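You operate a simulated robot arm through the tools that you are given. There is no shell and no other tool. Be economical: measure what you need, move in short steps, check, and stop when the job is done.

The job below is to be done with a simulated robot arm. You get a single attempt, and the scene is never put back.

TASK
Flip the rocker to Closed, rack the yellow-band cup, turn the knob to 20 ml.
Fine: centre the slider before the cup comes out; spill nothing.

The check looks at the end state, three seconds after you hand in, the way a careful person would. Anything else that was tipped, shoved, dropped, spilled or broken makes it a failure.

THE ROBOT
A 6-joint arm with a two-finger parallel gripper, fixed in place. Base frame: the origin is at the foot of the arm, x ahead of it, y to its left, z up. Lengths are in mm, angles in degrees, forces in N, time in s.
With the tool pointing down near the work surface it reaches from about 320 to 800 mm from the base axis. Its first joint turns from -166.0 to 166.0 degrees. Payload 3.43 kg.
The TCP is the grasp point between the finger pads, 34 mm short of the fingertips. In the tool frame z runs along the fingers and y along their closing line. Largest opening 128 mm; finger width 24, thickness 12; the body of the gripper, 48 by 130 mm, starts 96 mm behind the TCP.
Orientation is that of the tool frame in the base frame, as a unit quaternion [x, y, z, w]. With the fingers straight down and closing along the base's y, the tool's x points along the base's -x, its y along +y and its z along -z.

THE INTERFACE
- The arm moves only by the tool servo_tool. Its argument "moves" is a list of rows, each a list of 7 numbers: the turn, a rotation vector about the tool's x, y, z in degrees, then the shift along the tool's x, y, z in mm, then the gripper command, from -1 (fully open) to 1 (shut), values between in proportion. In form: [[rx, ry, rz, tx, ty, tz, claw], ...]. A call has 1 to 10 rows; each row is the pose to reach, as a shift and turn from the pose commanded when the call began, along the tool's axes at that moment. Rows are played at 5 a second. More than 50 mm and 8.6 degrees between two rows, or a gripper value outside its range, and nothing of the call is played. Where a pose cannot be reached the arm comes as near as it can. A force on the tool above 40 N (or 10 N above the force at the start of the call, whichever is more), or a blocked arm, ends the call early, and 0.2 s more pass. The fingers move at their own pace (about 45 mm/s each) and stop on an object; they squeeze with about 33 N. The grip force told is the motor's: it shows also when the fingers shut on nothing. Time passes only in rows, and 0.2 s behind the last, so rows that repeat a pose let the fingers close. It gives the time, the measured TCP pose, the force on the tool (base axes), the opening and the grip force at its end, in the units of the frame above (readings bear some noise), with the torque about the TCP (base axes, N m) and any sound that the robot's microphone picked up.
- Cameras (640 x 400 px; columns grow to the right, rows downward): "scene" is fixed at [400.3, -499, 1515.4]; the picture's right is [0.91, -0.41, 0.00], its down [-0.32, -0.70, -0.64] and it looks along [0.26, 0.58, -0.77] (base axes); focal length 355 px, centre (320, 200). "wrist" rides on the gripper at [76, -11, -160] in the tool frame; the picture's right is [0.15, 0.99, 0.00], its down [-0.88, 0.13, -0.46] and it looks along [-0.45, 0.07, 0.89] (tool axes); focal length 234 px, centre (320, 200). There is no depth. A picture from a camera that has moved, and an enlarged one, comes with that camera's place and axes in the base frame and with its lens.
- grab_frame(camera): a new picture of that camera. No time passes.
- zoom(camera, box): a new picture of the part [left, top, right, bottom] of that camera's present view, enlarged. No time passes.
- finish_job(): hands the job in; it is judged then, once.

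Go step by step. Nothing tells you positions but the pictures and the camera data: compare them with the known pose of the tool, close in by small moves and look again before you grip or let go. The budget is 120 turns and 64 pictures, counting those below and the enlarged ones. Unless the task says otherwise, let go and move clear before handing in, and close with one line.

The tools are called after "Call:" as a command line: name --pt "numbers of a row" for each row, then --argument value for the rest, lists and objects as JSON in quotes. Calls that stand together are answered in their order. servo_tool: Moves the arm, as the interface text tells. Its arguments: {"type":"object","properties":{"moves":{"type":"array","items":{"type":"array","items":{"type":"number"}}}},"required":["moves"]} The other tools are called the same way: grab_frame (camera) takes a picture; zoom (camera, box) takes an enlarged picture of a part of a camera's view; finish_job () hands the job in.

At the start:

```text
t: 0.0
eef_pos: [424.2, -147.1, 1213.5]
ee_rot: [0.0, 1.0, 0.0, 0.0]
force: [-0.2, -0.5, -0.5]
moment: [0.02, -0.01, 0.0]
width: 127.8
gripper_force: 0.0
```

scene: 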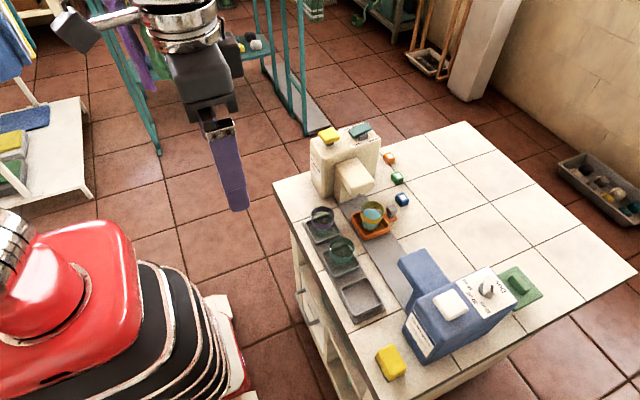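
wrist: 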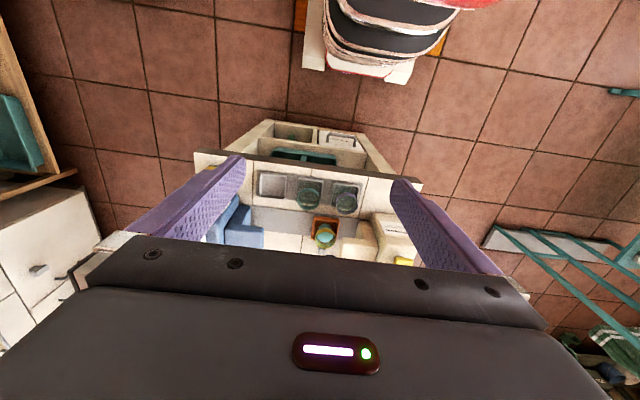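

I see a table with two machines, a rack of three trays with two cups, and an orange slider holding a yellow-banded cup. I will enlarge the key areas first.

Call:
zoom --camera "scene" --box '[290, 110, 430, 200]'

Call:
zoom --camera "scene" --box '[290, 180, 450, 330]'

Call:
zoom --camera "scene" --box '[370, 240, 560, 390]'

```text
4.44 times, centred on (360, 155) of scene
camera zoom: at [400.3, -499.0, 1515.4], right [0.91, -0.41, 0.0], down [-0.32, -0.7, -0.64], along [0.26, 0.58, -0.77], focal length 1578 px, centre (142, 400)
```

zoom: 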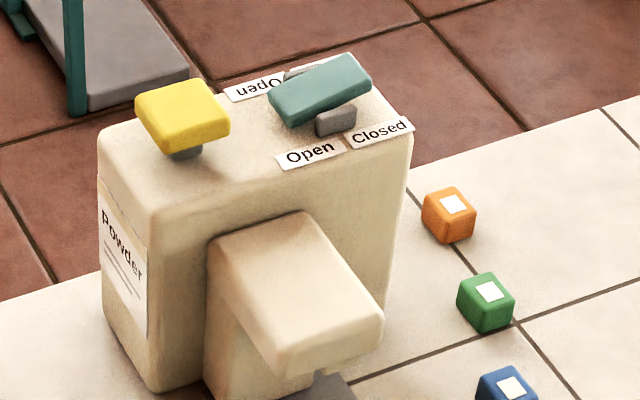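

```text
2.67 times, centred on (370, 255) of scene
camera zoom: at [400.3, -499.0, 1515.4], right [0.91, -0.41, 0.0], down [-0.32, -0.7, -0.64], along [0.26, 0.58, -0.77], focal length 947 px, centre (187, 53)
```

zoom: 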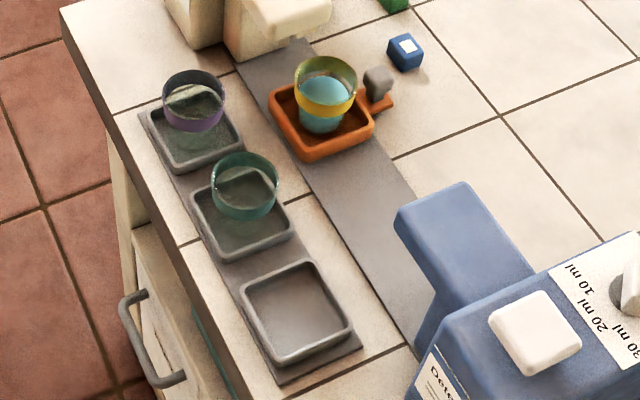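

```text
2.67 times, centred on (465, 315) of scene
camera zoom: at [400.3, -499.0, 1515.4], right [0.91, -0.41, 0.0], down [-0.32, -0.7, -0.64], along [0.26, 0.58, -0.77], focal length 947 px, centre (-67, -107)
```

zoom: 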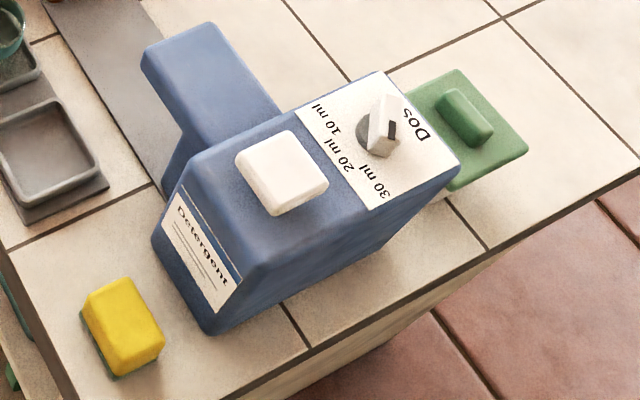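

The cup sits near (718, -90, 850), and the slider is near the powder machine. I'll move the wrist camera nearer for a close look.

Call:
servo_tool --pt "0 0 0 -15 25 10 -1" --pt "0 0 0 -30 50 20 -1" --pt "0 0 0 -45 75 30 -1" --pt "0 0 0 -60 100 40 -1" --pt "0 0 0 -75 120 50 -1" --pt "0 0 0 -75 120 50 -1"

Call:
grab_frame --camera "wrist"

```text
t: 1.4
eef_pos: [499.2, -25.8, 1162.3]
ee_rot: [0.0, 1.0, 0.0, 0.0]
force: [0.6, 0.0, -0.2]
moment: [-0.01, 0.0, 0.01]
width: 128.2
gripper_force: 0.0
```

```text
58 pictures are left
camera wrist: at [422.8, -38.6, 1321.3], right [-0.15, 0.99, 0.0], down [0.88, 0.13, 0.46], along [0.45, 0.07, -0.89], focal length 234 px, centre (320, 200)
```

wrist: 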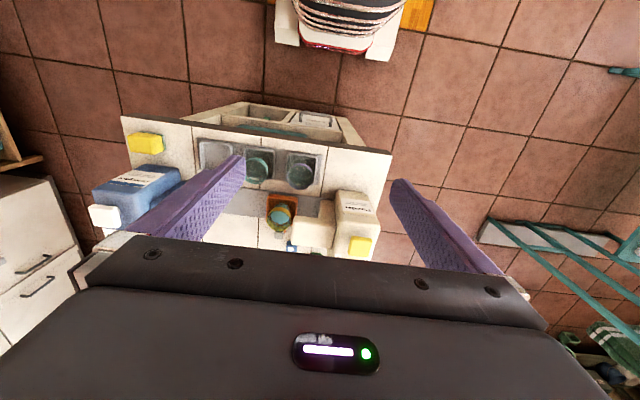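

The camera looks back toward the base, so I need to bring the tool over the powder machine to see the rocker. The machine top is near z=945, and I stay well above it.

Call:
servo_tool --pt "0 0 0 -30 10 0 -1" --pt "0 0 0 -60 20 0 -1" --pt "0 0 0 -90 30 0 -1" --pt "0 0 0 -120 40 0 -1" --pt "0 0 0 -150 50 0 -1" --pt "0 0 0 -180 60 0 -1" --pt "0 0 0 -200 65 0 -1" --pt "0 0 0 -200 65 0 -1"

Call:
grab_frame --camera "wrist"

```text
t: 3.2
eef_pos: [698.8, 35.7, 1163.9]
ee_rot: [0.0, 1.0, 0.0, 0.0]
force: [0.2, 1.0, -0.5]
moment: [0.03, -0.01, -0.02]
width: 127.9
gripper_force: 0.0
```

```text
57 pictures are left
camera wrist: at [622.8, 24.9, 1322.2], right [-0.15, 0.99, 0.0], down [0.88, 0.13, 0.46], along [0.45, 0.07, -0.89], focal length 234 px, centre (320, 200)
```

wrist: 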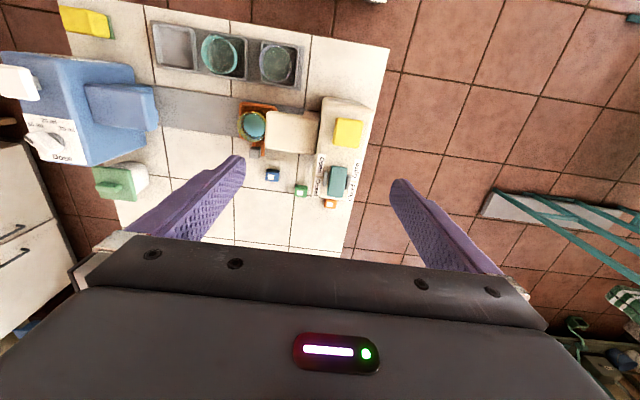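

Good overview from here. I'll enlarge the rocker, the track, and the knob.

Call:
zoom --camera "wrist" --box '[290, 90, 390, 215]'

Call:
zoom --camera "wrist" --box '[130, 10, 330, 170]'

Call:
zoom --camera "wrist" --box '[0, 50, 160, 200]'

```text
3.20 times, centred on (340, 152) of wrist
camera zoom: at [622.8, 24.9, 1322.2], right [-0.15, 0.99, 0.0], down [0.88, 0.13, 0.46], along [0.45, 0.07, -0.89], focal length 749 px, centre (256, 352)
```

zoom: 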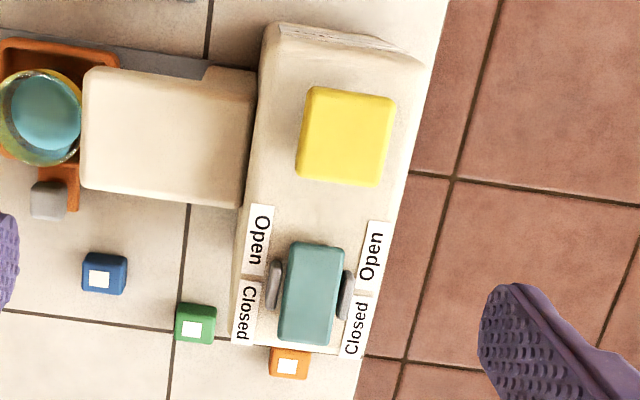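

```text
2.50 times, centred on (230, 90) of wrist
camera zoom: at [622.8, 24.9, 1322.2], right [-0.15, 0.99, 0.0], down [0.88, 0.13, 0.46], along [0.45, 0.07, -0.89], focal length 585 px, centre (545, 475)
```

zoom: 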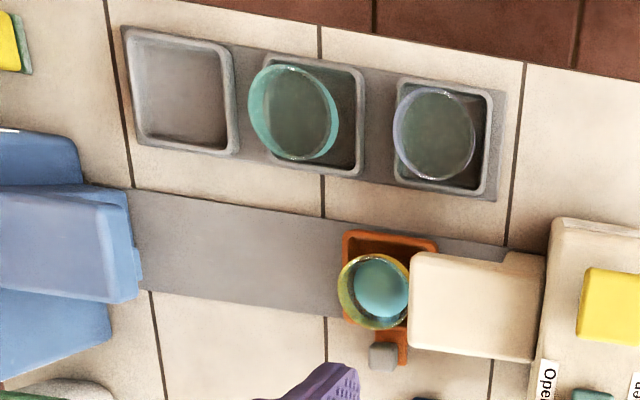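

```text
2.67 times, centred on (80, 125) of wrist
camera zoom: at [622.8, 24.9, 1322.2], right [-0.15, 0.99, 0.0], down [0.88, 0.13, 0.46], along [0.45, 0.07, -0.89], focal length 624 px, centre (960, 400)
```

zoom: 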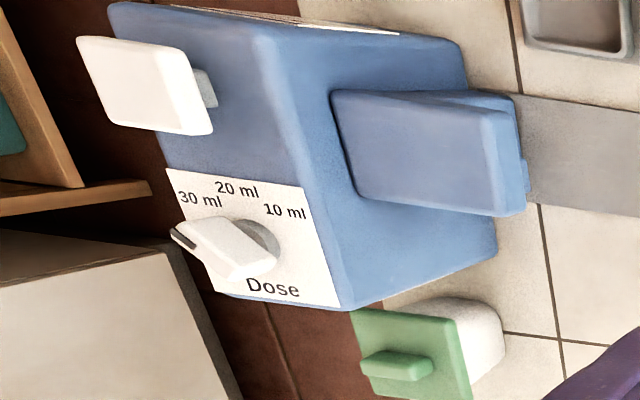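

The rocker's centre is about (765, 75.5, 965). Its hinge lies along y, and the Closed end is the far (+x) end, which is raised. I'll shut the fingers and hover above that end.

Call:
servo_tool --pt "0 0 0 -20 10 0 1" --pt "0 0 0 -40 20 0 1" --pt "0 0 0 -60 30 0 1" --pt "0 0 0 -86 40 0 1" --pt "0 0 0 -86 40 30 1" --pt "0 0 0 -86 40 60 1" --pt "0 0 0 -86 40 100 1" --pt "0 0 0 -86 40 100 1"

Call:
grab_frame --camera "wrist"

Call:
zoom --camera "scene" --box '[300, 70, 420, 190]'

```text
t: 5.0
eef_pos: [766.3, 74.4, 1060.5]
ee_rot: [0.0, 1.0, 0.0, 0.001]
force: [0.1, 0.5, 0.6]
moment: [0.0, 0.0, 0.0]
width: 0.2
gripper_force: 28.1
out of reach, approached as far as the arm can: row 2, 3, 4, 5, 6, 7, 8
```

```text
53 pictures are left
camera wrist: at [689.8, 63.0, 1218.7], right [-0.15, 0.99, 0.0], down [0.88, 0.13, 0.46], along [0.45, 0.07, -0.89], focal length 234 px, centre (320, 200)
```

wrist: 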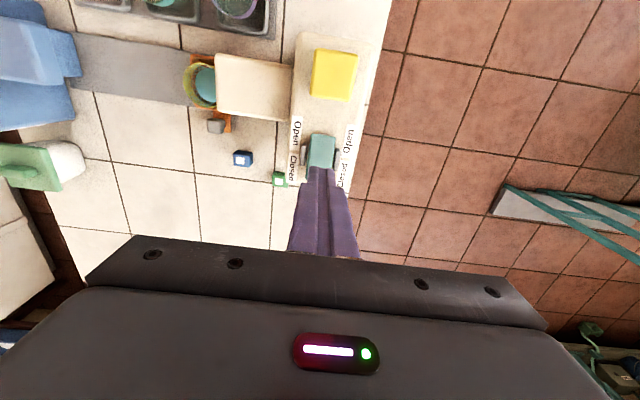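

```text
3.33 times, centred on (360, 130) of scene
camera zoom: at [400.3, -499.0, 1515.4], right [0.91, -0.41, 0.0], down [-0.32, -0.7, -0.64], along [0.26, 0.58, -0.77], focal length 1184 px, centre (187, 433)
```

zoom: 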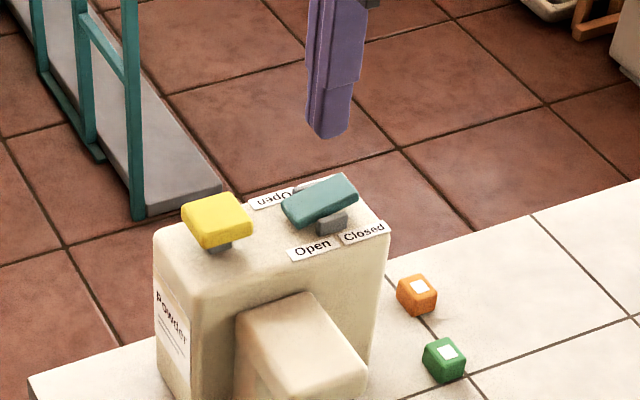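

Straight down, the reach ends at x≈766. I'll tilt the fingers outward by about 20° to gain reach.

Call:
servo_tool --pt "0 -5 0 0 0 0 1" --pt "0 -10 0 0 0 0 1" --pt "0 -15 0 0 0 0 1" --pt "0 -20 0 0 0 0 1" --pt "0 -20 0 0 0 0 1"

```text
t: 6.2
eef_pos: [765.1, 76.4, 1058.9]
ee_rot: [0.0, 0.985, 0.001, 0.174]
force: [0.0, 1.1, -0.5]
moment: [0.02, -0.02, -0.03]
width: 0.2
gripper_force: 33.1
```

Call:
servo_tool --pt "0 0 0 -8.5 0 3 1" --pt "0 0 0 -17 0 6.2 1" --pt "0 0 0 -12 0 20 1" --pt "0 0 0 -6.7 0 34.4 1" --pt "0 0 0 -6.7 0 34.4 1"

Call:
zoom --camera "scene" --box '[300, 70, 420, 190]'

Call:
zoom --camera "wrist" --box '[260, 80, 400, 200]'

```text
t: 7.4
eef_pos: [784.0, 76.5, 1028.0]
ee_rot: [0.0, 0.985, 0.0, 0.173]
force: [-0.4, -0.3, -0.3]
moment: [-0.02, 0.01, -0.02]
width: 0.0
gripper_force: 33.3
```

```text
3.33 times, centred on (360, 130) of scene
camera zoom: at [400.3, -499.0, 1515.4], right [0.91, -0.41, 0.0], down [-0.32, -0.7, -0.64], along [0.26, 0.58, -0.77], focal length 1184 px, centre (187, 433)
```

zoom: 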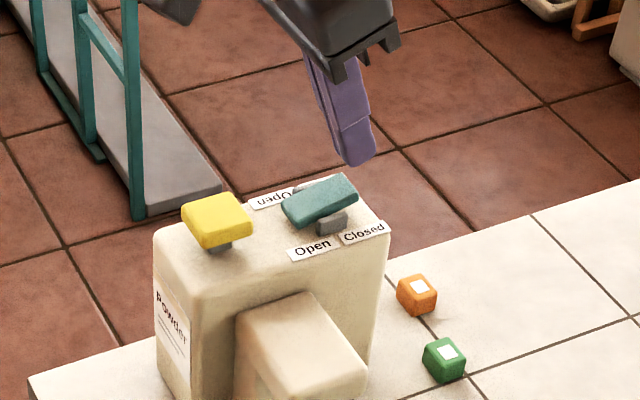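

```text
3.33 times, centred on (330, 140) of wrist
camera zoom: at [657.6, 63.6, 1150.4], right [-0.14, 0.99, -0.05], down [0.67, 0.13, 0.73], along [0.73, 0.07, -0.68], focal length 781 px, centre (287, 400)
```

zoom: 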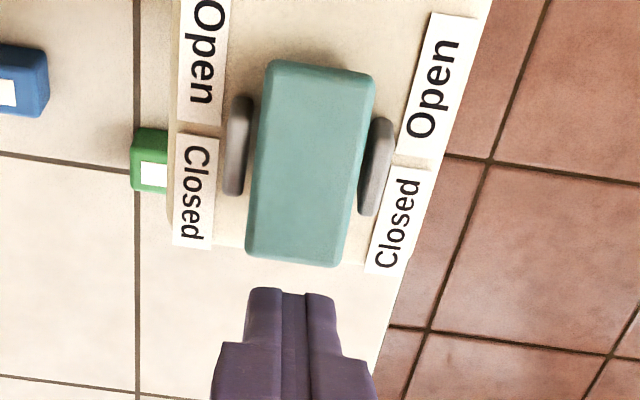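

The closed tip is above the raised end (about x 784 to 790). I'm pressing down now in small steps.

Call:
servo_tool --pt "0 0 0 3.3 0 3.1 1" --pt "0 0 0 4.6 0 6.8 1" --pt "0 0 0 6 0 10.6 1" --pt "0 0 0 7.4 0 14.3 1" --pt "0 0 0 8.7 0 18.1 1" --pt "0 0 0 10.1 0 21.9 1" --pt "0 0 0 11.5 0 25.6 1"

Call:
zoom --camera "scene" --box '[300, 70, 420, 190]'

```text
t: 9.0
eef_pos: [782.4, 74.4, 1001.9]
ee_rot: [0.0, 0.984, 0.0, 0.176]
force: [-3.6, -2.5, 20.7]
moment: [-0.08, 0.11, 0.0]
width: 0.0
gripper_force: 33.2
```

```text
3.33 times, centred on (360, 130) of scene
camera zoom: at [400.3, -499.0, 1515.4], right [0.91, -0.41, 0.0], down [-0.32, -0.7, -0.64], along [0.26, 0.58, -0.77], focal length 1184 px, centre (187, 433)
```

zoom: 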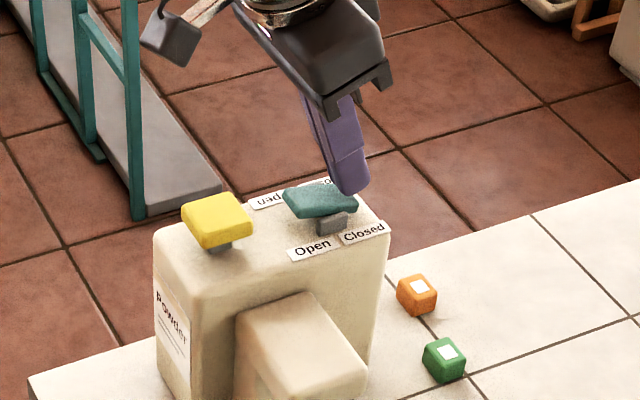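

The rocker is turning and the force is 21 N. I'll press a little further to seat it.

Call:
servo_tool --pt "0 0 0 0.7 0 1.9 1" --pt "0 0 0 1.4 0 3.8 1" --pt "0 0 0 2.1 0 5.6 1" --pt "0 0 0 2.7 0 7.5 1"

Call:
zoom --camera "scene" --box '[300, 70, 420, 190]'

```text
t: 9.5
eef_pos: [782.9, 75.4, 1001.6]
ee_rot: [0.001, 0.984, 0.001, 0.179]
force: [-1.1, -0.1, 2.1]
moment: [-0.02, 0.01, -0.05]
width: 0.1
gripper_force: 32.8
stopped in row 2: the force on the tool passed its limit at 43 N (the readings are from after the stop); the commanded pose is now the measured one
```

```text
3.33 times, centred on (360, 130) of scene
camera zoom: at [400.3, -499.0, 1515.4], right [0.91, -0.41, 0.0], down [-0.32, -0.7, -0.64], along [0.26, 0.58, -0.77], focal length 1184 px, centre (187, 433)
```

zoom: 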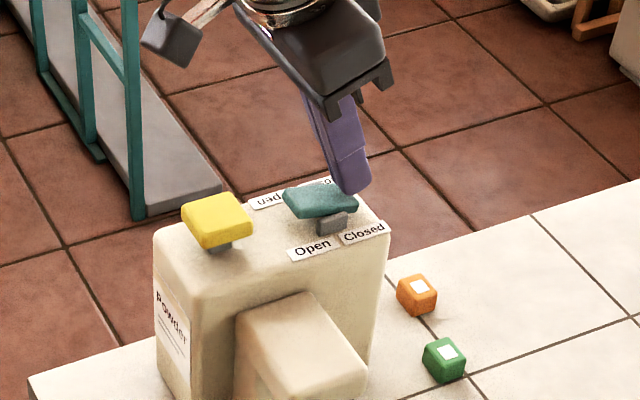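

It reached a hard stop (43 N), so it seems fully flipped. I'll rise and check that it stays.

Call:
servo_tool --pt "0 0 0 -6 0 -17 1" --pt "0 0 0 -14 0 -38 1" --pt "0 0 0 -27 0 -75 1" --pt "0 0 0 -34 0 -94 1" --pt "0 0 0 -34 0 -94 1"

Call:
zoom --camera "scene" --box '[310, 110, 410, 170]'

Call:
grab_frame --camera "wrist"

```text
t: 10.7
eef_pos: [785.0, 75.3, 1102.0]
ee_rot: [-0.001, 0.984, 0.001, 0.178]
force: [0.1, 0.5, 0.1]
moment: [-0.01, 0.03, -0.01]
width: 0.0
gripper_force: 32.9
```

```text
6.40 times, centred on (360, 140) of scene
camera zoom: at [400.3, -499.0, 1515.4], right [0.91, -0.41, 0.0], down [-0.32, -0.7, -0.64], along [0.26, 0.58, -0.77], focal length 2273 px, centre (64, 584)
```

zoom: 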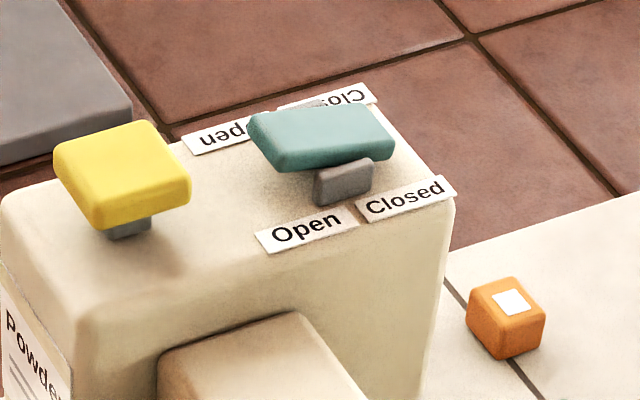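

```text
46 pictures are left
camera wrist: at [658.4, 64.3, 1224.6], right [-0.14, 0.99, -0.05], down [0.67, 0.13, 0.74], along [0.73, 0.07, -0.68], focal length 234 px, centre (320, 200)
```

wrist: 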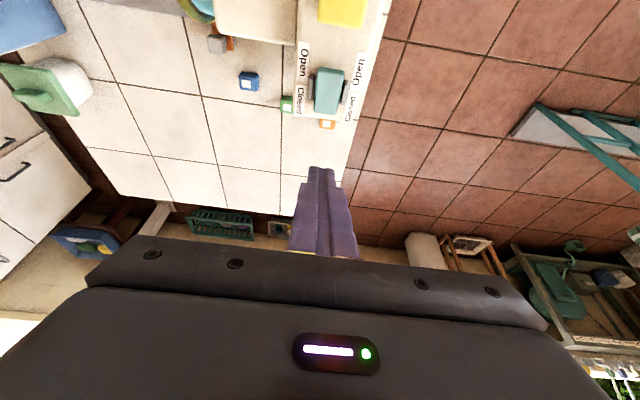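

The rocker is Closed now. Next I'll move above the track with the tool vertical to measure the slider.

Call:
servo_tool --pt "0 5 0 10 -25 -4 0" --pt "0 10 0 20 -55 -7 0" --pt "0 15 0 40 -90 -14 0" --pt "0 20 0 60 -125 -22 0" --pt "0 20.5 0 80 -160 -29 0" --pt "0 20.5 0 80 -195 -29 0" --pt "0 20.5 0 80 -225 -29 0" --pt "0 20.5 0 80 -225 -29 0"

Call:
grab_frame --camera "wrist"

```text
t: 12.5
eef_pos: [699.4, -150.7, 1098.9]
ee_rot: [-0.001, 1.0, 0.0, 0.0]
force: [-0.5, 0.2, 0.7]
moment: [-0.03, -0.01, 0.01]
width: 64.0
gripper_force: 0.0
```

```text
45 pictures are left
camera wrist: at [623.1, -161.0, 1257.3], right [-0.15, 0.99, 0.0], down [0.88, 0.13, 0.46], along [0.45, 0.07, -0.89], focal length 234 px, centre (320, 200)
```

wrist: 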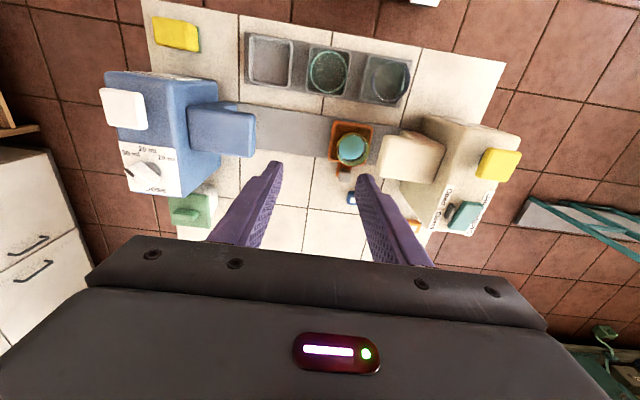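

Call:
zoom --camera "wrist" --box '[190, 20, 450, 200]'

```text
2.22 times, centred on (320, 110) of wrist
camera zoom: at [623.1, -161.0, 1257.3], right [-0.15, 0.99, 0.0], down [0.88, 0.13, 0.46], along [0.45, 0.07, -0.89], focal length 520 px, centre (320, 400)
```

zoom: 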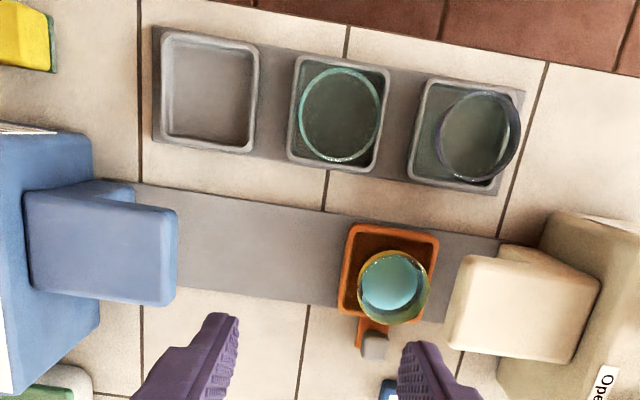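

The slider's centre is at y≈-88.5. Spouts, rack and track all agree on a centre of y≈-148.5. The slider's grey knob is at (776, -89, ~838). I'll descend partway and hover above the knob.

Call:
servo_tool --pt "0 0 0 -12 0 30 0" --pt "0 0 0 -26 0 65 0" --pt "0 0 0 -40 10 100 0" --pt "0 0 0 -55 30 130 0" --pt "0 0 0 -66 50 150 0" --pt "0 0 0 -76 62 165 0" --pt "0 0 0 -76 62 165 0"

Call:
grab_frame --camera "wrist"

```text
t: 14.1
eef_pos: [774.2, -86.7, 938.7]
ee_rot: [0.001, 1.0, 0.001, 0.0]
force: [0.0, -0.9, 0.1]
moment: [-0.01, 0.02, -0.01]
width: 64.0
gripper_force: 0.2
```

```text
43 pictures are left
camera wrist: at [697.9, -98.3, 1096.4], right [-0.15, 0.99, 0.0], down [0.88, 0.13, 0.46], along [0.45, 0.07, -0.89], focal length 234 px, centre (320, 200)
```

wrist: 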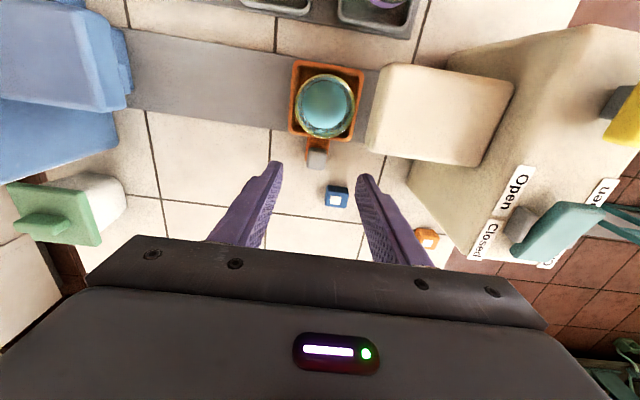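

Call:
servo_tool --pt "0 0 0 -4 -2.7 15 0" --pt "0 0 0 -4 -2.7 35 0" --pt "0 0 0 -4 -2.7 55 0" --pt "0 0 0 -4 -2.7 55 0"

Call:
zoom --camera "wrist" --box '[230, 60, 410, 240]'

Call:
zoom --camera "scene" --box '[330, 140, 450, 250]'

```text
t: 15.1
eef_pos: [779.3, -88.9, 880.5]
ee_rot: [-0.001, 1.0, 0.0, 0.0]
force: [0.5, -0.8, 0.1]
moment: [0.0, -0.02, -0.01]
width: 64.0
gripper_force: 0.1
```

```text
2.22 times, centred on (320, 150) of wrist
camera zoom: at [702.8, -101.0, 1039.8], right [-0.15, 0.99, 0.0], down [0.88, 0.13, 0.46], along [0.45, 0.07, -0.89], focal length 520 px, centre (320, 311)
```

zoom: 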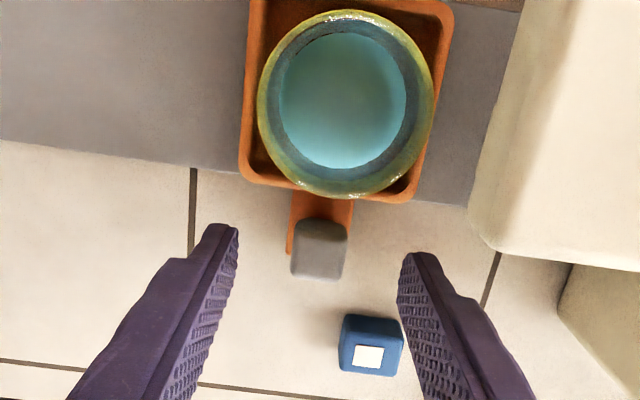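

```text
3.64 times, centred on (390, 195) of scene
camera zoom: at [400.3, -499.0, 1515.4], right [0.91, -0.41, 0.0], down [-0.32, -0.7, -0.64], along [0.26, 0.58, -0.77], focal length 1292 px, centre (66, 218)
```

zoom: 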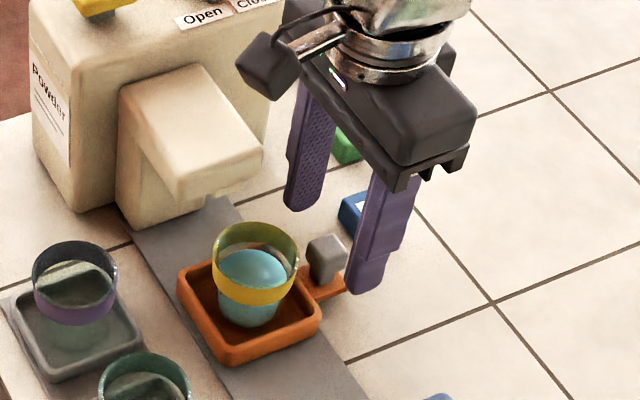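

The fingers straddle the knob well. I'll descend to grip height and close.

Call:
servo_tool --pt "0 0 0 2 -1.2 13 0" --pt "0 0 0 2 -1.2 26 0" --pt "0 0 0 2 -1.2 26 0.3" --pt "0 0 0 2 -1.2 26 0.6" --pt "0 0 0 2 -1.2 26 1" --pt "0 0 0 2 -1.2 26 1" --pt "0 0 0 2 -1.2 26 1"

Call:
zoom --camera "wrist" --box '[230, 60, 410, 240]'

```text
t: 16.7
eef_pos: [777.5, -92.4, 855.3]
ee_rot: [0.0, 1.0, 0.001, 0.001]
force: [-0.1, 0.4, 0.3]
moment: [-0.02, -0.14, 0.03]
width: 21.8
gripper_force: 45.1
```

```text
2.22 times, centred on (320, 150) of wrist
camera zoom: at [701.1, -103.5, 1013.5], right [-0.15, 0.99, 0.0], down [0.88, 0.13, 0.46], along [0.45, 0.07, -0.89], focal length 520 px, centre (320, 311)
```

zoom: 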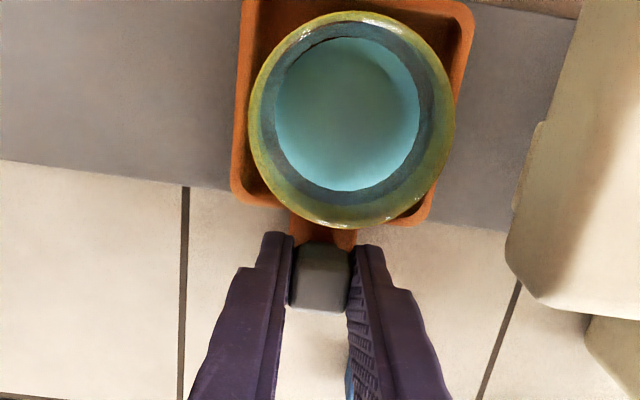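

Knob gripped. I'm sliding slowly toward the centre (about -57 mm in y).

Call:
servo_tool --pt "0 0 0 0 -2 0 1" --pt "0 0 0 0 -6 0 1" --pt "0 0 0 0 -12 0 1" --pt "0 0 0 0 -19 0 1" --pt "0 0 0 0 -26 0 1" --pt "0 0 0 0 -33 0 1" --pt "0 0 0 0 -40 0 1" --pt "0 0 0 0 -47 0 1" --pt "0 0 0 0 -52 0 1" --pt "0 0 0 0 -55 0 1"

Call:
grab_frame --camera "wrist"

Call:
zoom --camera "scene" --box '[310, 160, 470, 290]'

```text
t: 18.9
eef_pos: [776.7, -145.3, 854.1]
ee_rot: [0.0, 1.0, 0.001, 0.002]
force: [29.9, -0.1, 5.2]
moment: [0.11, -0.07, 0.01]
width: 22.1
gripper_force: 44.8
```

```text
39 pictures are left
camera wrist: at [700.4, -157.5, 1013.3], right [-0.15, 0.99, 0.0], down [0.88, 0.13, 0.46], along [0.45, 0.07, -0.89], focal length 234 px, centre (320, 200)
```

wrist: 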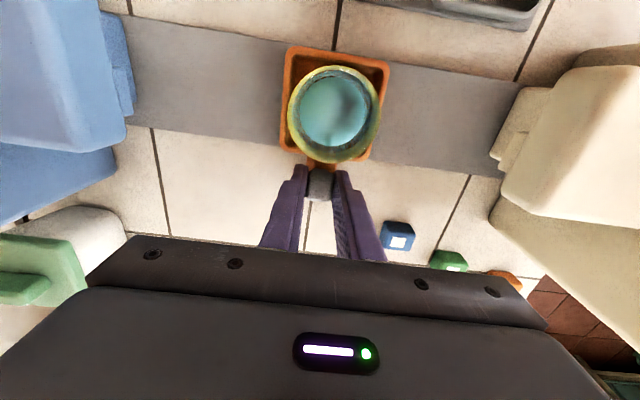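

```text
3.08 times, centred on (390, 225) of scene
camera zoom: at [400.3, -499.0, 1515.4], right [0.91, -0.41, 0.0], down [-0.32, -0.7, -0.64], along [0.26, 0.58, -0.77], focal length 1093 px, centre (105, 123)
```

zoom: 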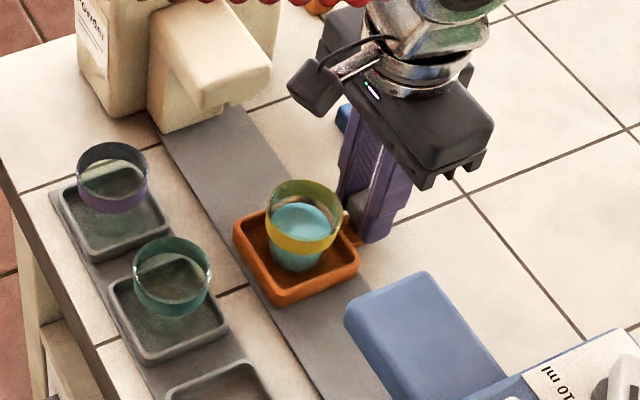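

The slider's centre is now at about -145. I'll relieve the sideways force by 1 mm in x and go the last 3.7 mm.

Call:
servo_tool --pt "0 0 0 -1 -1 0 1" --pt "0 0 0 -1.2 -2.5 0 1" --pt "0 0 0 -1.2 -3.8 0 1" --pt "0 0 0 -1.2 -3.8 0 1"

```text
t: 19.9
eef_pos: [776.6, -150.1, 854.9]
ee_rot: [-0.001, 1.0, 0.0, 0.001]
force: [18.9, 1.8, 20.8]
moment: [0.07, 0.72, 0.08]
width: 21.6
gripper_force: 45.0
```

Call:
servo_tool --pt "0 0 0 -0.8 0 -0.5 0.7" --pt "0 0 0 -0.8 0 -0.5 0.4" --pt "0 0 0 -0.8 0 -0.5 0.2" --pt "0 0 0 -0.8 0 -0.5 0.2" --pt "0 0 0 -0.8 0 -20 0.2" --pt "0 0 0 -0.8 0 -60 0.2" --pt "0 0 0 -0.8 0 -100 0.2" --pt "0 0 0 20 0 -145 0.2" --pt "0 0 0 50 0 -180 0.2" --pt "0 0 0 76 0 -210 0.2"

Call:
zoom --camera "wrist" --box '[190, 20, 450, 200]'

```text
t: 22.1
eef_pos: [699.8, -151.0, 1065.7]
ee_rot: [0.0, 1.0, 0.0, -0.001]
force: [-1.3, -0.5, 0.6]
moment: [0.04, 0.06, -0.01]
width: 51.0
gripper_force: 0.0
```

```text
2.22 times, centred on (320, 110) of wrist
camera zoom: at [624.7, -162.9, 1224.3], right [-0.15, 0.99, 0.0], down [0.88, 0.13, 0.45], along [0.45, 0.07, -0.89], focal length 520 px, centre (320, 400)
```

zoom: 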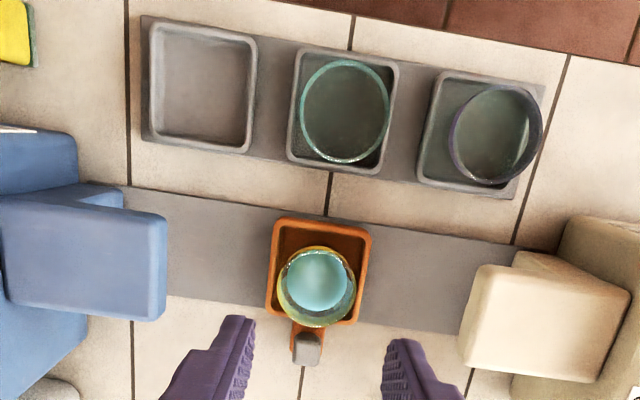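

The slider is centred: its middle is at -149.2, against a midpoint of -149.4 between the spouts. Next is the cup at about (718, -149.6), rim at z≈863. I'll hover over it with the fingers open to about 90 mm.

Call:
servo_tool --pt "0 0 0 -9 0.6 20 -0.4" --pt "0 0 0 -18.5 1.3 50 -0.4" --pt "0 0 0 -18.5 1.3 85 -0.4" --pt "0 0 0 -18.5 1.3 120 -0.4" --pt "0 0 0 -18.5 1.3 145 -0.4" --pt "0 0 0 -18.5 1.3 155 -0.4" --pt "0 0 0 -18.5 1.3 155 -0.4"

Call:
grab_frame --camera "wrist"

Call:
zoom --camera "scene" --box '[310, 160, 470, 290]'

```text
t: 23.7
eef_pos: [718.7, -148.7, 908.5]
ee_rot: [0.0, 1.0, 0.0, -0.001]
force: [-0.8, 1.7, -0.4]
moment: [0.0, 0.01, -0.02]
width: 89.3
gripper_force: 0.1
```

```text
36 pictures are left
camera wrist: at [643.6, -160.0, 1067.0], right [-0.15, 0.99, 0.0], down [0.88, 0.13, 0.46], along [0.45, 0.07, -0.89], focal length 234 px, centre (320, 200)
```

wrist: 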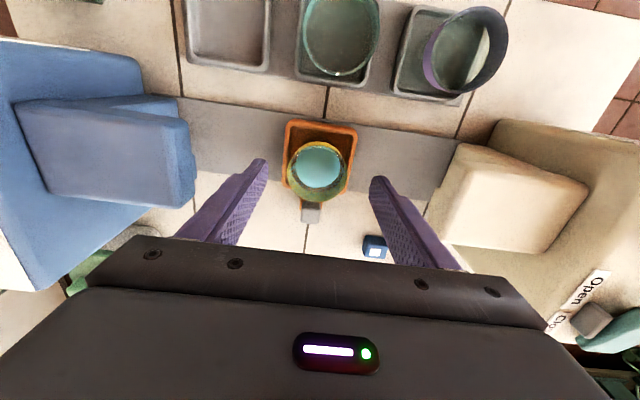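

```text
3.08 times, centred on (390, 225) of scene
camera zoom: at [400.3, -499.0, 1515.4], right [0.91, -0.41, 0.0], down [-0.32, -0.7, -0.64], along [0.26, 0.58, -0.77], focal length 1093 px, centre (105, 123)
```

zoom: 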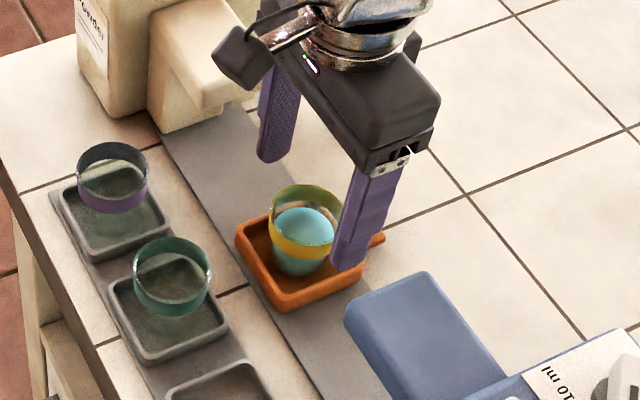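

Cup aligned to within 2 mm. I'll correct, descend so the pads cover the yellow band, and close.

Call:
servo_tool --pt "0 0 0 1.7 -1.5 12 -0.4" --pt "0 0 0 1.7 -1.5 28 -0.4" --pt "0 0 0 1.7 -1.5 44 -0.4" --pt "0 0 0 1.7 -1.5 44 -0.3" --pt "0 0 0 1.7 -1.5 44 -0.2" --pt "0 0 0 1.7 -1.5 44 -0.1" --pt "0 0 0 1.7 -1.5 44 0"

Call:
zoom --camera "wrist" --box '[220, 90, 420, 250]'

Call:
zoom --camera "scene" --box '[340, 180, 440, 260]'

```text
t: 25.3
eef_pos: [717.3, -150.8, 863.7]
ee_rot: [0.001, 1.0, -0.001, 0.0]
force: [0.2, 0.9, 0.5]
moment: [0.0, -0.01, 0.0]
width: 64.2
gripper_force: 0.0
```

```text
2.50 times, centred on (320, 170) of wrist
camera zoom: at [642.3, -161.9, 1022.8], right [-0.15, 0.99, 0.0], down [0.88, 0.13, 0.46], along [0.45, 0.07, -0.89], focal length 585 px, centre (320, 275)
```

zoom: 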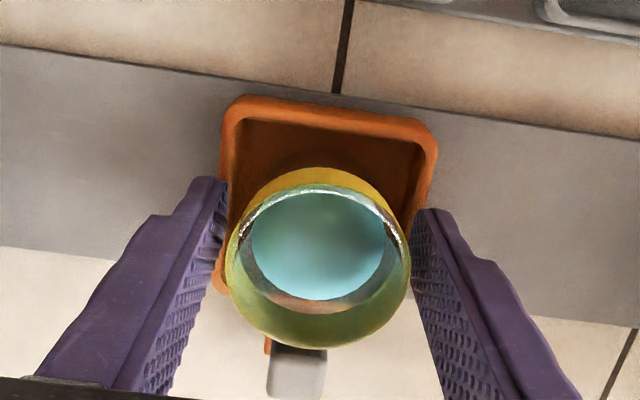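

```text
5.00 times, centred on (390, 220) of scene
camera zoom: at [400.3, -499.0, 1515.4], right [0.91, -0.41, 0.0], down [-0.32, -0.7, -0.64], along [0.26, 0.58, -0.77], focal length 1776 px, centre (-30, 100)
```

zoom: 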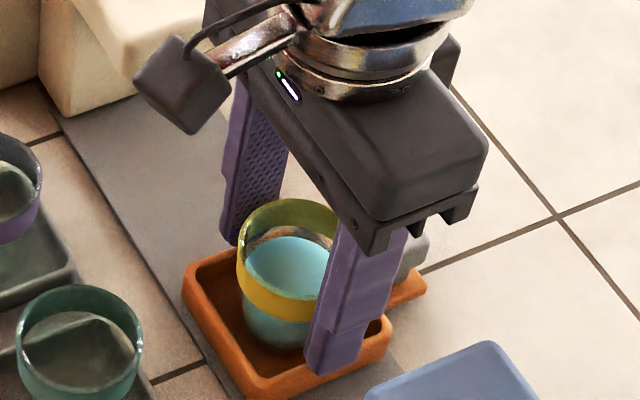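

Call:
servo_tool --pt "0 0 0 -2 0.5 0 0.08" --pt "0 0 0 -2 0.5 0 0.16" --pt "0 0 0 -2 0.5 0 0.25" --pt "0 0 0 -2 0.5 0 0.4" --pt "0 0 0 -2 0.5 0 0.6" --pt "0 0 0 -2 0.5 0 1" --pt "0 0 0 -2 0.5 0 1" --pt "0 0 0 -2 0.5 0 1"

Call:
zoom --camera "wrist" --box '[220, 90, 420, 250]'

```text
t: 27.1
eef_pos: [719.0, -149.5, 864.1]
ee_rot: [0.0, 1.0, -0.001, 0.001]
force: [0.5, -0.1, 0.9]
moment: [-0.02, 0.01, 0.0]
width: 52.4
gripper_force: 32.7
```

```text
2.50 times, centred on (320, 170) of wrist
camera zoom: at [644.0, -161.1, 1023.1], right [-0.15, 0.99, 0.0], down [0.88, 0.13, 0.46], along [0.45, 0.07, -0.89], focal length 585 px, centre (320, 275)
```

zoom: 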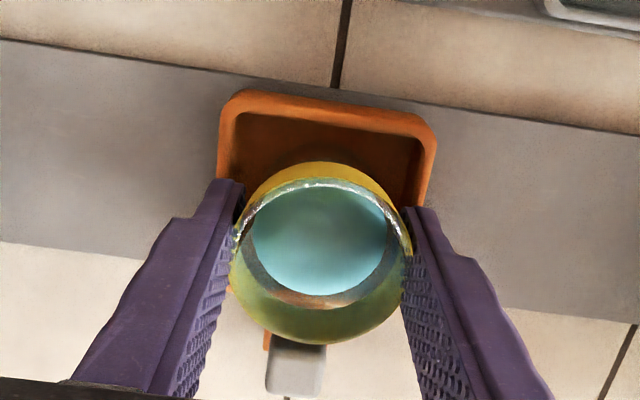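

The cup is held at 52.4 mm. I'll lift it slowly and straight up.

Call:
servo_tool --pt "0 0 0 0 0 -2 1" --pt "0 0 0 0 0 -5 1" --pt "0 0 0 0 0 -10 1" --pt "0 0 0 0 0 -16 1" --pt "0 0 0 0 0 -23 1" --pt "0 0 0 0 0 -30 1" --pt "0 0 0 0 0 -37 1" --pt "0 0 0 0 0 -44 1" --pt "0 0 0 0 0 -48 1" --pt "0 0 0 0 0 -50 1"

Call:
zoom --camera "scene" --box '[310, 160, 470, 290]'

```text
t: 29.3
eef_pos: [718.9, -149.7, 915.0]
ee_rot: [0.0, 1.0, 0.0, 0.0]
force: [-0.2, -0.5, -0.5]
moment: [0.01, -0.01, -0.04]
width: 52.3
gripper_force: 33.4
```

```text
3.08 times, centred on (390, 225) of scene
camera zoom: at [400.3, -499.0, 1515.4], right [0.91, -0.41, 0.0], down [-0.32, -0.7, -0.64], along [0.26, 0.58, -0.77], focal length 1093 px, centre (105, 123)
```

zoom: 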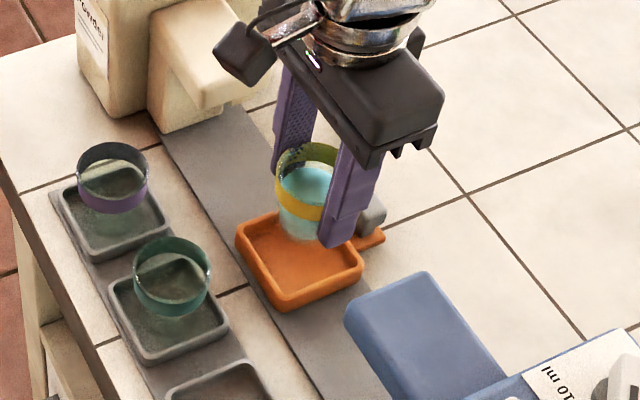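

The cup is free, and the slider stayed centred. I'll raise it more, then carry it gently toward the empty tray.

Call:
servo_tool --pt "0 0 0 0 0 -2 1" --pt "0 0 0 0 0 -6 1" --pt "0 0 0 0 0 -12 1" --pt "0 0 0 1 0 -18 1" --pt "0 0 0 4 0 -24 1" --pt "0 0 0 9 0 -28 1" --pt "0 0 0 16 0 -30 1" --pt "0 0 0 24 0 -30 1" --pt "0 0 0 33 0 -30 1" --pt "0 0 0 42 0 -30 1"

Call:
servo_tool --pt "0 0 0 3 -2 0 1" --pt "0 0 0 9 -6 0 1" --pt "0 0 0 17 -12 0 1" --pt "0 0 0 25 -20 0 1" --pt "0 0 0 33 -28 0 1" --pt "0 0 0 41 -36 0 1" --pt "0 0 0 49 -45 0 1" --pt "0 0 0 57 -54 0 1" --pt "0 0 0 63 -63 0 1" --pt "0 0 0 67 -70 0 1"

Call:
servo_tool --pt "0 0 0 0 -4 0 1" --pt "0 0 0 1 -10 0 1" --pt "0 0 0 1 -16 0 1" --pt "0 0 0 1 -20 0 1" --pt "0 0 0 1 -22 0 1" --pt "0 0 0 1 -22 0 1" --pt "0 0 0 1 -22 0 1"

Call:
grab_frame --camera "wrist"

Call:
zoom --camera "scene" --box '[290, 180, 450, 330]'

```text
t: 31.5
eef_pos: [677.9, -152.8, 944.6]
ee_rot: [0.0, 1.0, 0.0, 0.0]
force: [-0.2, 0.0, -0.6]
moment: [-0.01, 0.03, 0.0]
width: 52.1
gripper_force: 33.1
```

```text
t: 33.7
eef_pos: [609.9, -219.7, 944.0]
ee_rot: [0.001, 1.0, 0.0, 0.0]
force: [0.1, -0.4, 0.4]
moment: [0.01, -0.01, 0.0]
width: 52.3
gripper_force: 32.7
```

```text
t: 35.3
eef_pos: [608.7, -241.1, 944.6]
ee_rot: [0.0, 1.0, 0.0, 0.0]
force: [0.1, 0.8, -0.4]
moment: [0.0, 0.02, 0.01]
width: 52.5
gripper_force: 32.7
```

```text
30 pictures are left
camera wrist: at [533.6, -253.4, 1103.2], right [-0.15, 0.99, 0.0], down [0.88, 0.13, 0.46], along [0.45, 0.07, -0.89], focal length 234 px, centre (320, 200)
```

wrist: 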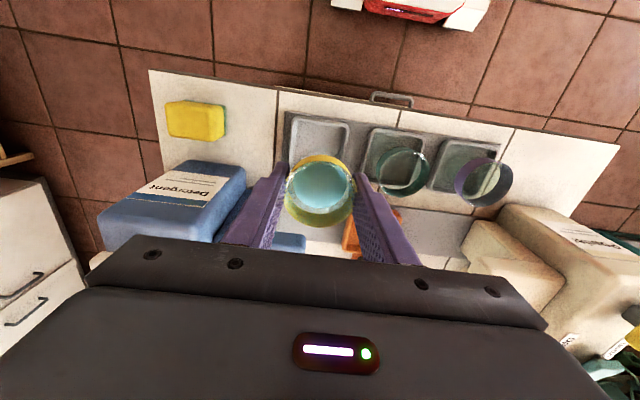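

```text
2.67 times, centred on (370, 255) of scene
camera zoom: at [400.3, -499.0, 1515.4], right [0.91, -0.41, 0.0], down [-0.32, -0.7, -0.64], along [0.26, 0.58, -0.77], focal length 947 px, centre (187, 53)
```

zoom: 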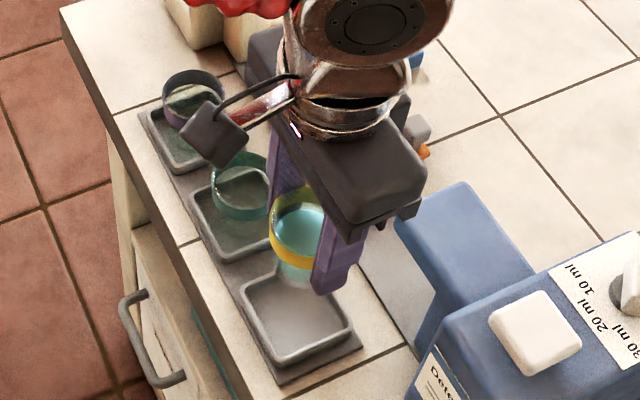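

The tray centre is about (608, -245.5). I'll correct y by -4.4 and lower slowly to just above seating height.

Call:
servo_tool --pt "0 0 0 0.5 -2 3 1" --pt "0 0 0 0.5 -4.4 9 1" --pt "0 0 0 0.5 -4.4 17 1" --pt "0 0 0 0.5 -4.4 25 1" --pt "0 0 0 0.5 -4.4 34 1" --pt "0 0 0 0.5 -4.4 43 1" --pt "0 0 0 0.5 -4.4 52 1" --pt "0 0 0 0.5 -4.4 59 1" --pt "0 0 0 0.5 -4.4 63 1" --pt "0 0 0 0.5 -4.4 64 1"

Call:
zoom --camera "wrist" --box '[220, 70, 440, 250]'

Call:
zoom --camera "scene" --box '[320, 230, 420, 330]'

```text
t: 37.5
eef_pos: [611.0, -246.5, 880.4]
ee_rot: [0.0, 1.0, 0.0, 0.0]
force: [0.1, 1.3, -0.9]
moment: [-0.03, 0.0, -0.03]
width: 52.6
gripper_force: 32.9
```

```text
2.22 times, centred on (330, 160) of wrist
camera zoom: at [533.5, -258.6, 1039.9], right [-0.15, 0.99, 0.0], down [0.88, 0.13, 0.46], along [0.45, 0.07, -0.89], focal length 520 px, centre (298, 289)
```

zoom: 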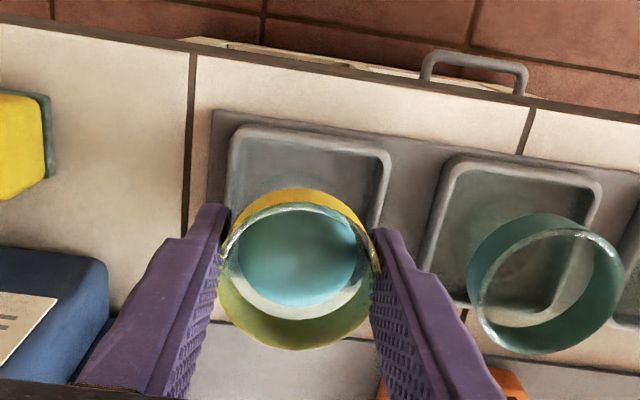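

```text
4.00 times, centred on (370, 280) of scene
camera zoom: at [400.3, -499.0, 1515.4], right [0.91, -0.41, 0.0], down [-0.32, -0.7, -0.64], along [0.26, 0.58, -0.77], focal length 1421 px, centre (120, -120)
```

zoom: 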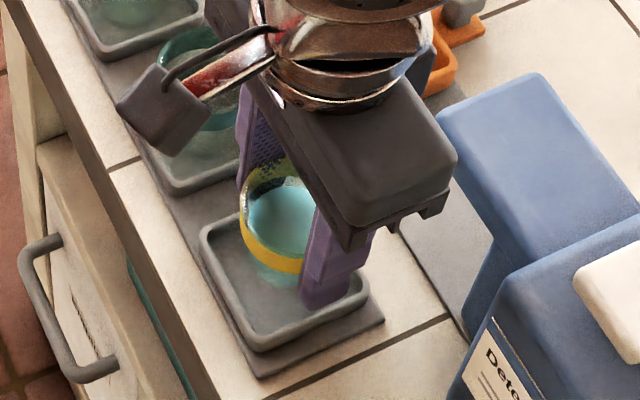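

The cup is well centred over the empty tray. I'll lower it slowly to contact.

Call:
servo_tool --pt "0 0 0 0 1 2 1" --pt "0 0 0 0 1 5 1" --pt "0 0 0 0 1 8 1" --pt "0 0 0 0 1 10 1" --pt "0 0 0 0 1 11.5 1" --pt "0 0 0 0 1 12.5 1"

Call:
servo_tool --pt "0 0 0 0 0 0.8 1" --pt "0 0 0 0 0 1.6 1" --pt "0 0 0 0 0 1.6 1"

```text
t: 38.9
eef_pos: [608.8, -246.0, 868.1]
ee_rot: [0.0, 1.0, 0.0, 0.0]
force: [-0.2, 0.8, -0.3]
moment: [-0.02, 0.0, 0.02]
width: 52.3
gripper_force: 32.9
```

```text
t: 39.7
eef_pos: [608.5, -245.0, 866.7]
ee_rot: [0.0, 1.0, 0.0, 0.0]
force: [-0.2, -0.4, -1.0]
moment: [-0.02, -0.04, 0.03]
width: 52.3
gripper_force: 32.9
```

Call:
servo_tool --pt "0 0 0 0 0 0.8 1" --pt "0 0 0 0 0 1.6 1" --pt "0 0 0 0 0 2 1" --pt "0 0 0 0 0 2 1"

Call:
zoom --camera "scene" --box '[320, 230, 420, 330]'

```text
t: 40.7
eef_pos: [608.4, -243.8, 865.2]
ee_rot: [0.0, 1.0, 0.0, 0.0]
force: [0.0, -0.8, -0.4]
moment: [0.02, -0.01, -0.04]
width: 52.5
gripper_force: 33.4
```

```text
4.00 times, centred on (370, 280) of scene
camera zoom: at [400.3, -499.0, 1515.4], right [0.91, -0.41, 0.0], down [-0.32, -0.7, -0.64], along [0.26, 0.58, -0.77], focal length 1421 px, centre (120, -120)
```

zoom: 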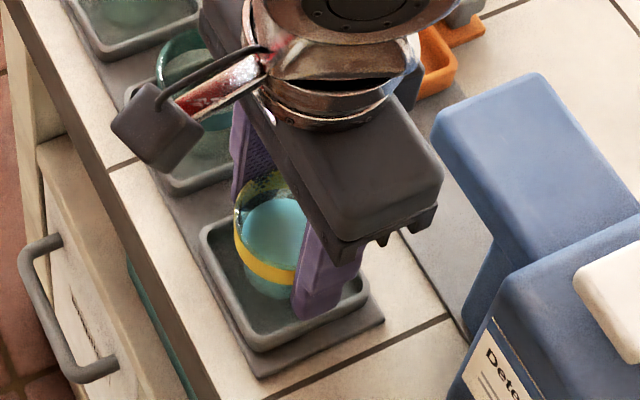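

No contact yet, so I'll continue in fine steps.

Call:
servo_tool --pt "0 0 0 0 0 0.7 1" --pt "0 0 0 0 0 1.4 1" --pt "0 0 0 0 0 2 1" --pt "0 0 0 0 0 2 1"

Call:
servo_tool --pt "0 0 0 0 0 0.5 1" --pt "0 0 0 0 0 1 1" --pt "0 0 0 0 0 1 1"

```text
t: 41.7
eef_pos: [609.7, -244.6, 861.8]
ee_rot: [0.001, 1.0, 0.0, 0.0]
force: [-0.1, -0.1, -1.0]
moment: [0.0, 0.02, 0.01]
width: 52.7
gripper_force: 33.5
```

```text
t: 42.5
eef_pos: [609.3, -246.4, 862.1]
ee_rot: [0.0, 1.0, 0.0, 0.0]
force: [-0.7, 0.5, -1.5]
moment: [0.0, 0.0, 0.01]
width: 52.4
gripper_force: 33.1
```

Call:
servo_tool --pt "0 0 0 0 0 0.5 1" --pt "0 0 0 0 0 1 1" --pt "0 0 0 0 0 1 1"

Call:
servo_tool --pt "0 0 0 0 0 0.5 1" --pt "0 0 0 0 0 1 1" --pt "0 0 0 0 0 1 1"

Call:
zoom --camera "wrist" --box '[220, 70, 440, 250]'

```text
t: 43.3
eef_pos: [608.4, -245.0, 861.6]
ee_rot: [0.0, 1.0, 0.0, 0.0]
force: [0.9, 0.1, -1.5]
moment: [0.04, 0.03, -0.05]
width: 52.2
gripper_force: 33.2
```

```text
t: 44.1
eef_pos: [607.6, -244.8, 860.0]
ee_rot: [0.0, 1.0, 0.0, 0.0]
force: [0.7, 0.4, -1.2]
moment: [-0.03, -0.02, -0.01]
width: 52.5
gripper_force: 32.6
```

```text
2.22 times, centred on (330, 160) of wrist
camera zoom: at [532.2, -256.5, 1019.2], right [-0.15, 0.99, 0.0], down [0.88, 0.13, 0.46], along [0.45, 0.07, -0.89], focal length 520 px, centre (298, 289)
```

zoom: 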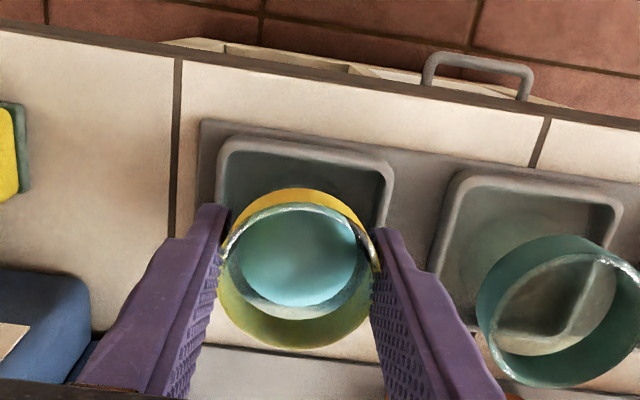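

Call:
servo_tool --pt "0 0 0 0 0 0.5 1" --pt "0 0 0 0 0 1 1" --pt "0 0 0 0 0 1 1"

Call:
servo_tool --pt "0 0 0 0 0 0.5 1" --pt "0 0 0 0 0 1 1" --pt "0 0 0 0 0 1 1"

```text
t: 44.9
eef_pos: [609.2, -243.8, 859.6]
ee_rot: [0.0, 1.0, 0.0, 0.001]
force: [-3.5, 1.0, 9.6]
moment: [0.05, 0.19, -0.02]
width: 52.2
gripper_force: 32.9
```

```text
t: 45.7
eef_pos: [608.7, -244.5, 859.0]
ee_rot: [0.0, 1.0, 0.0, 0.002]
force: [1.5, 0.0, 19.2]
moment: [-0.06, -0.03, 0.01]
width: 52.3
gripper_force: 32.8
```

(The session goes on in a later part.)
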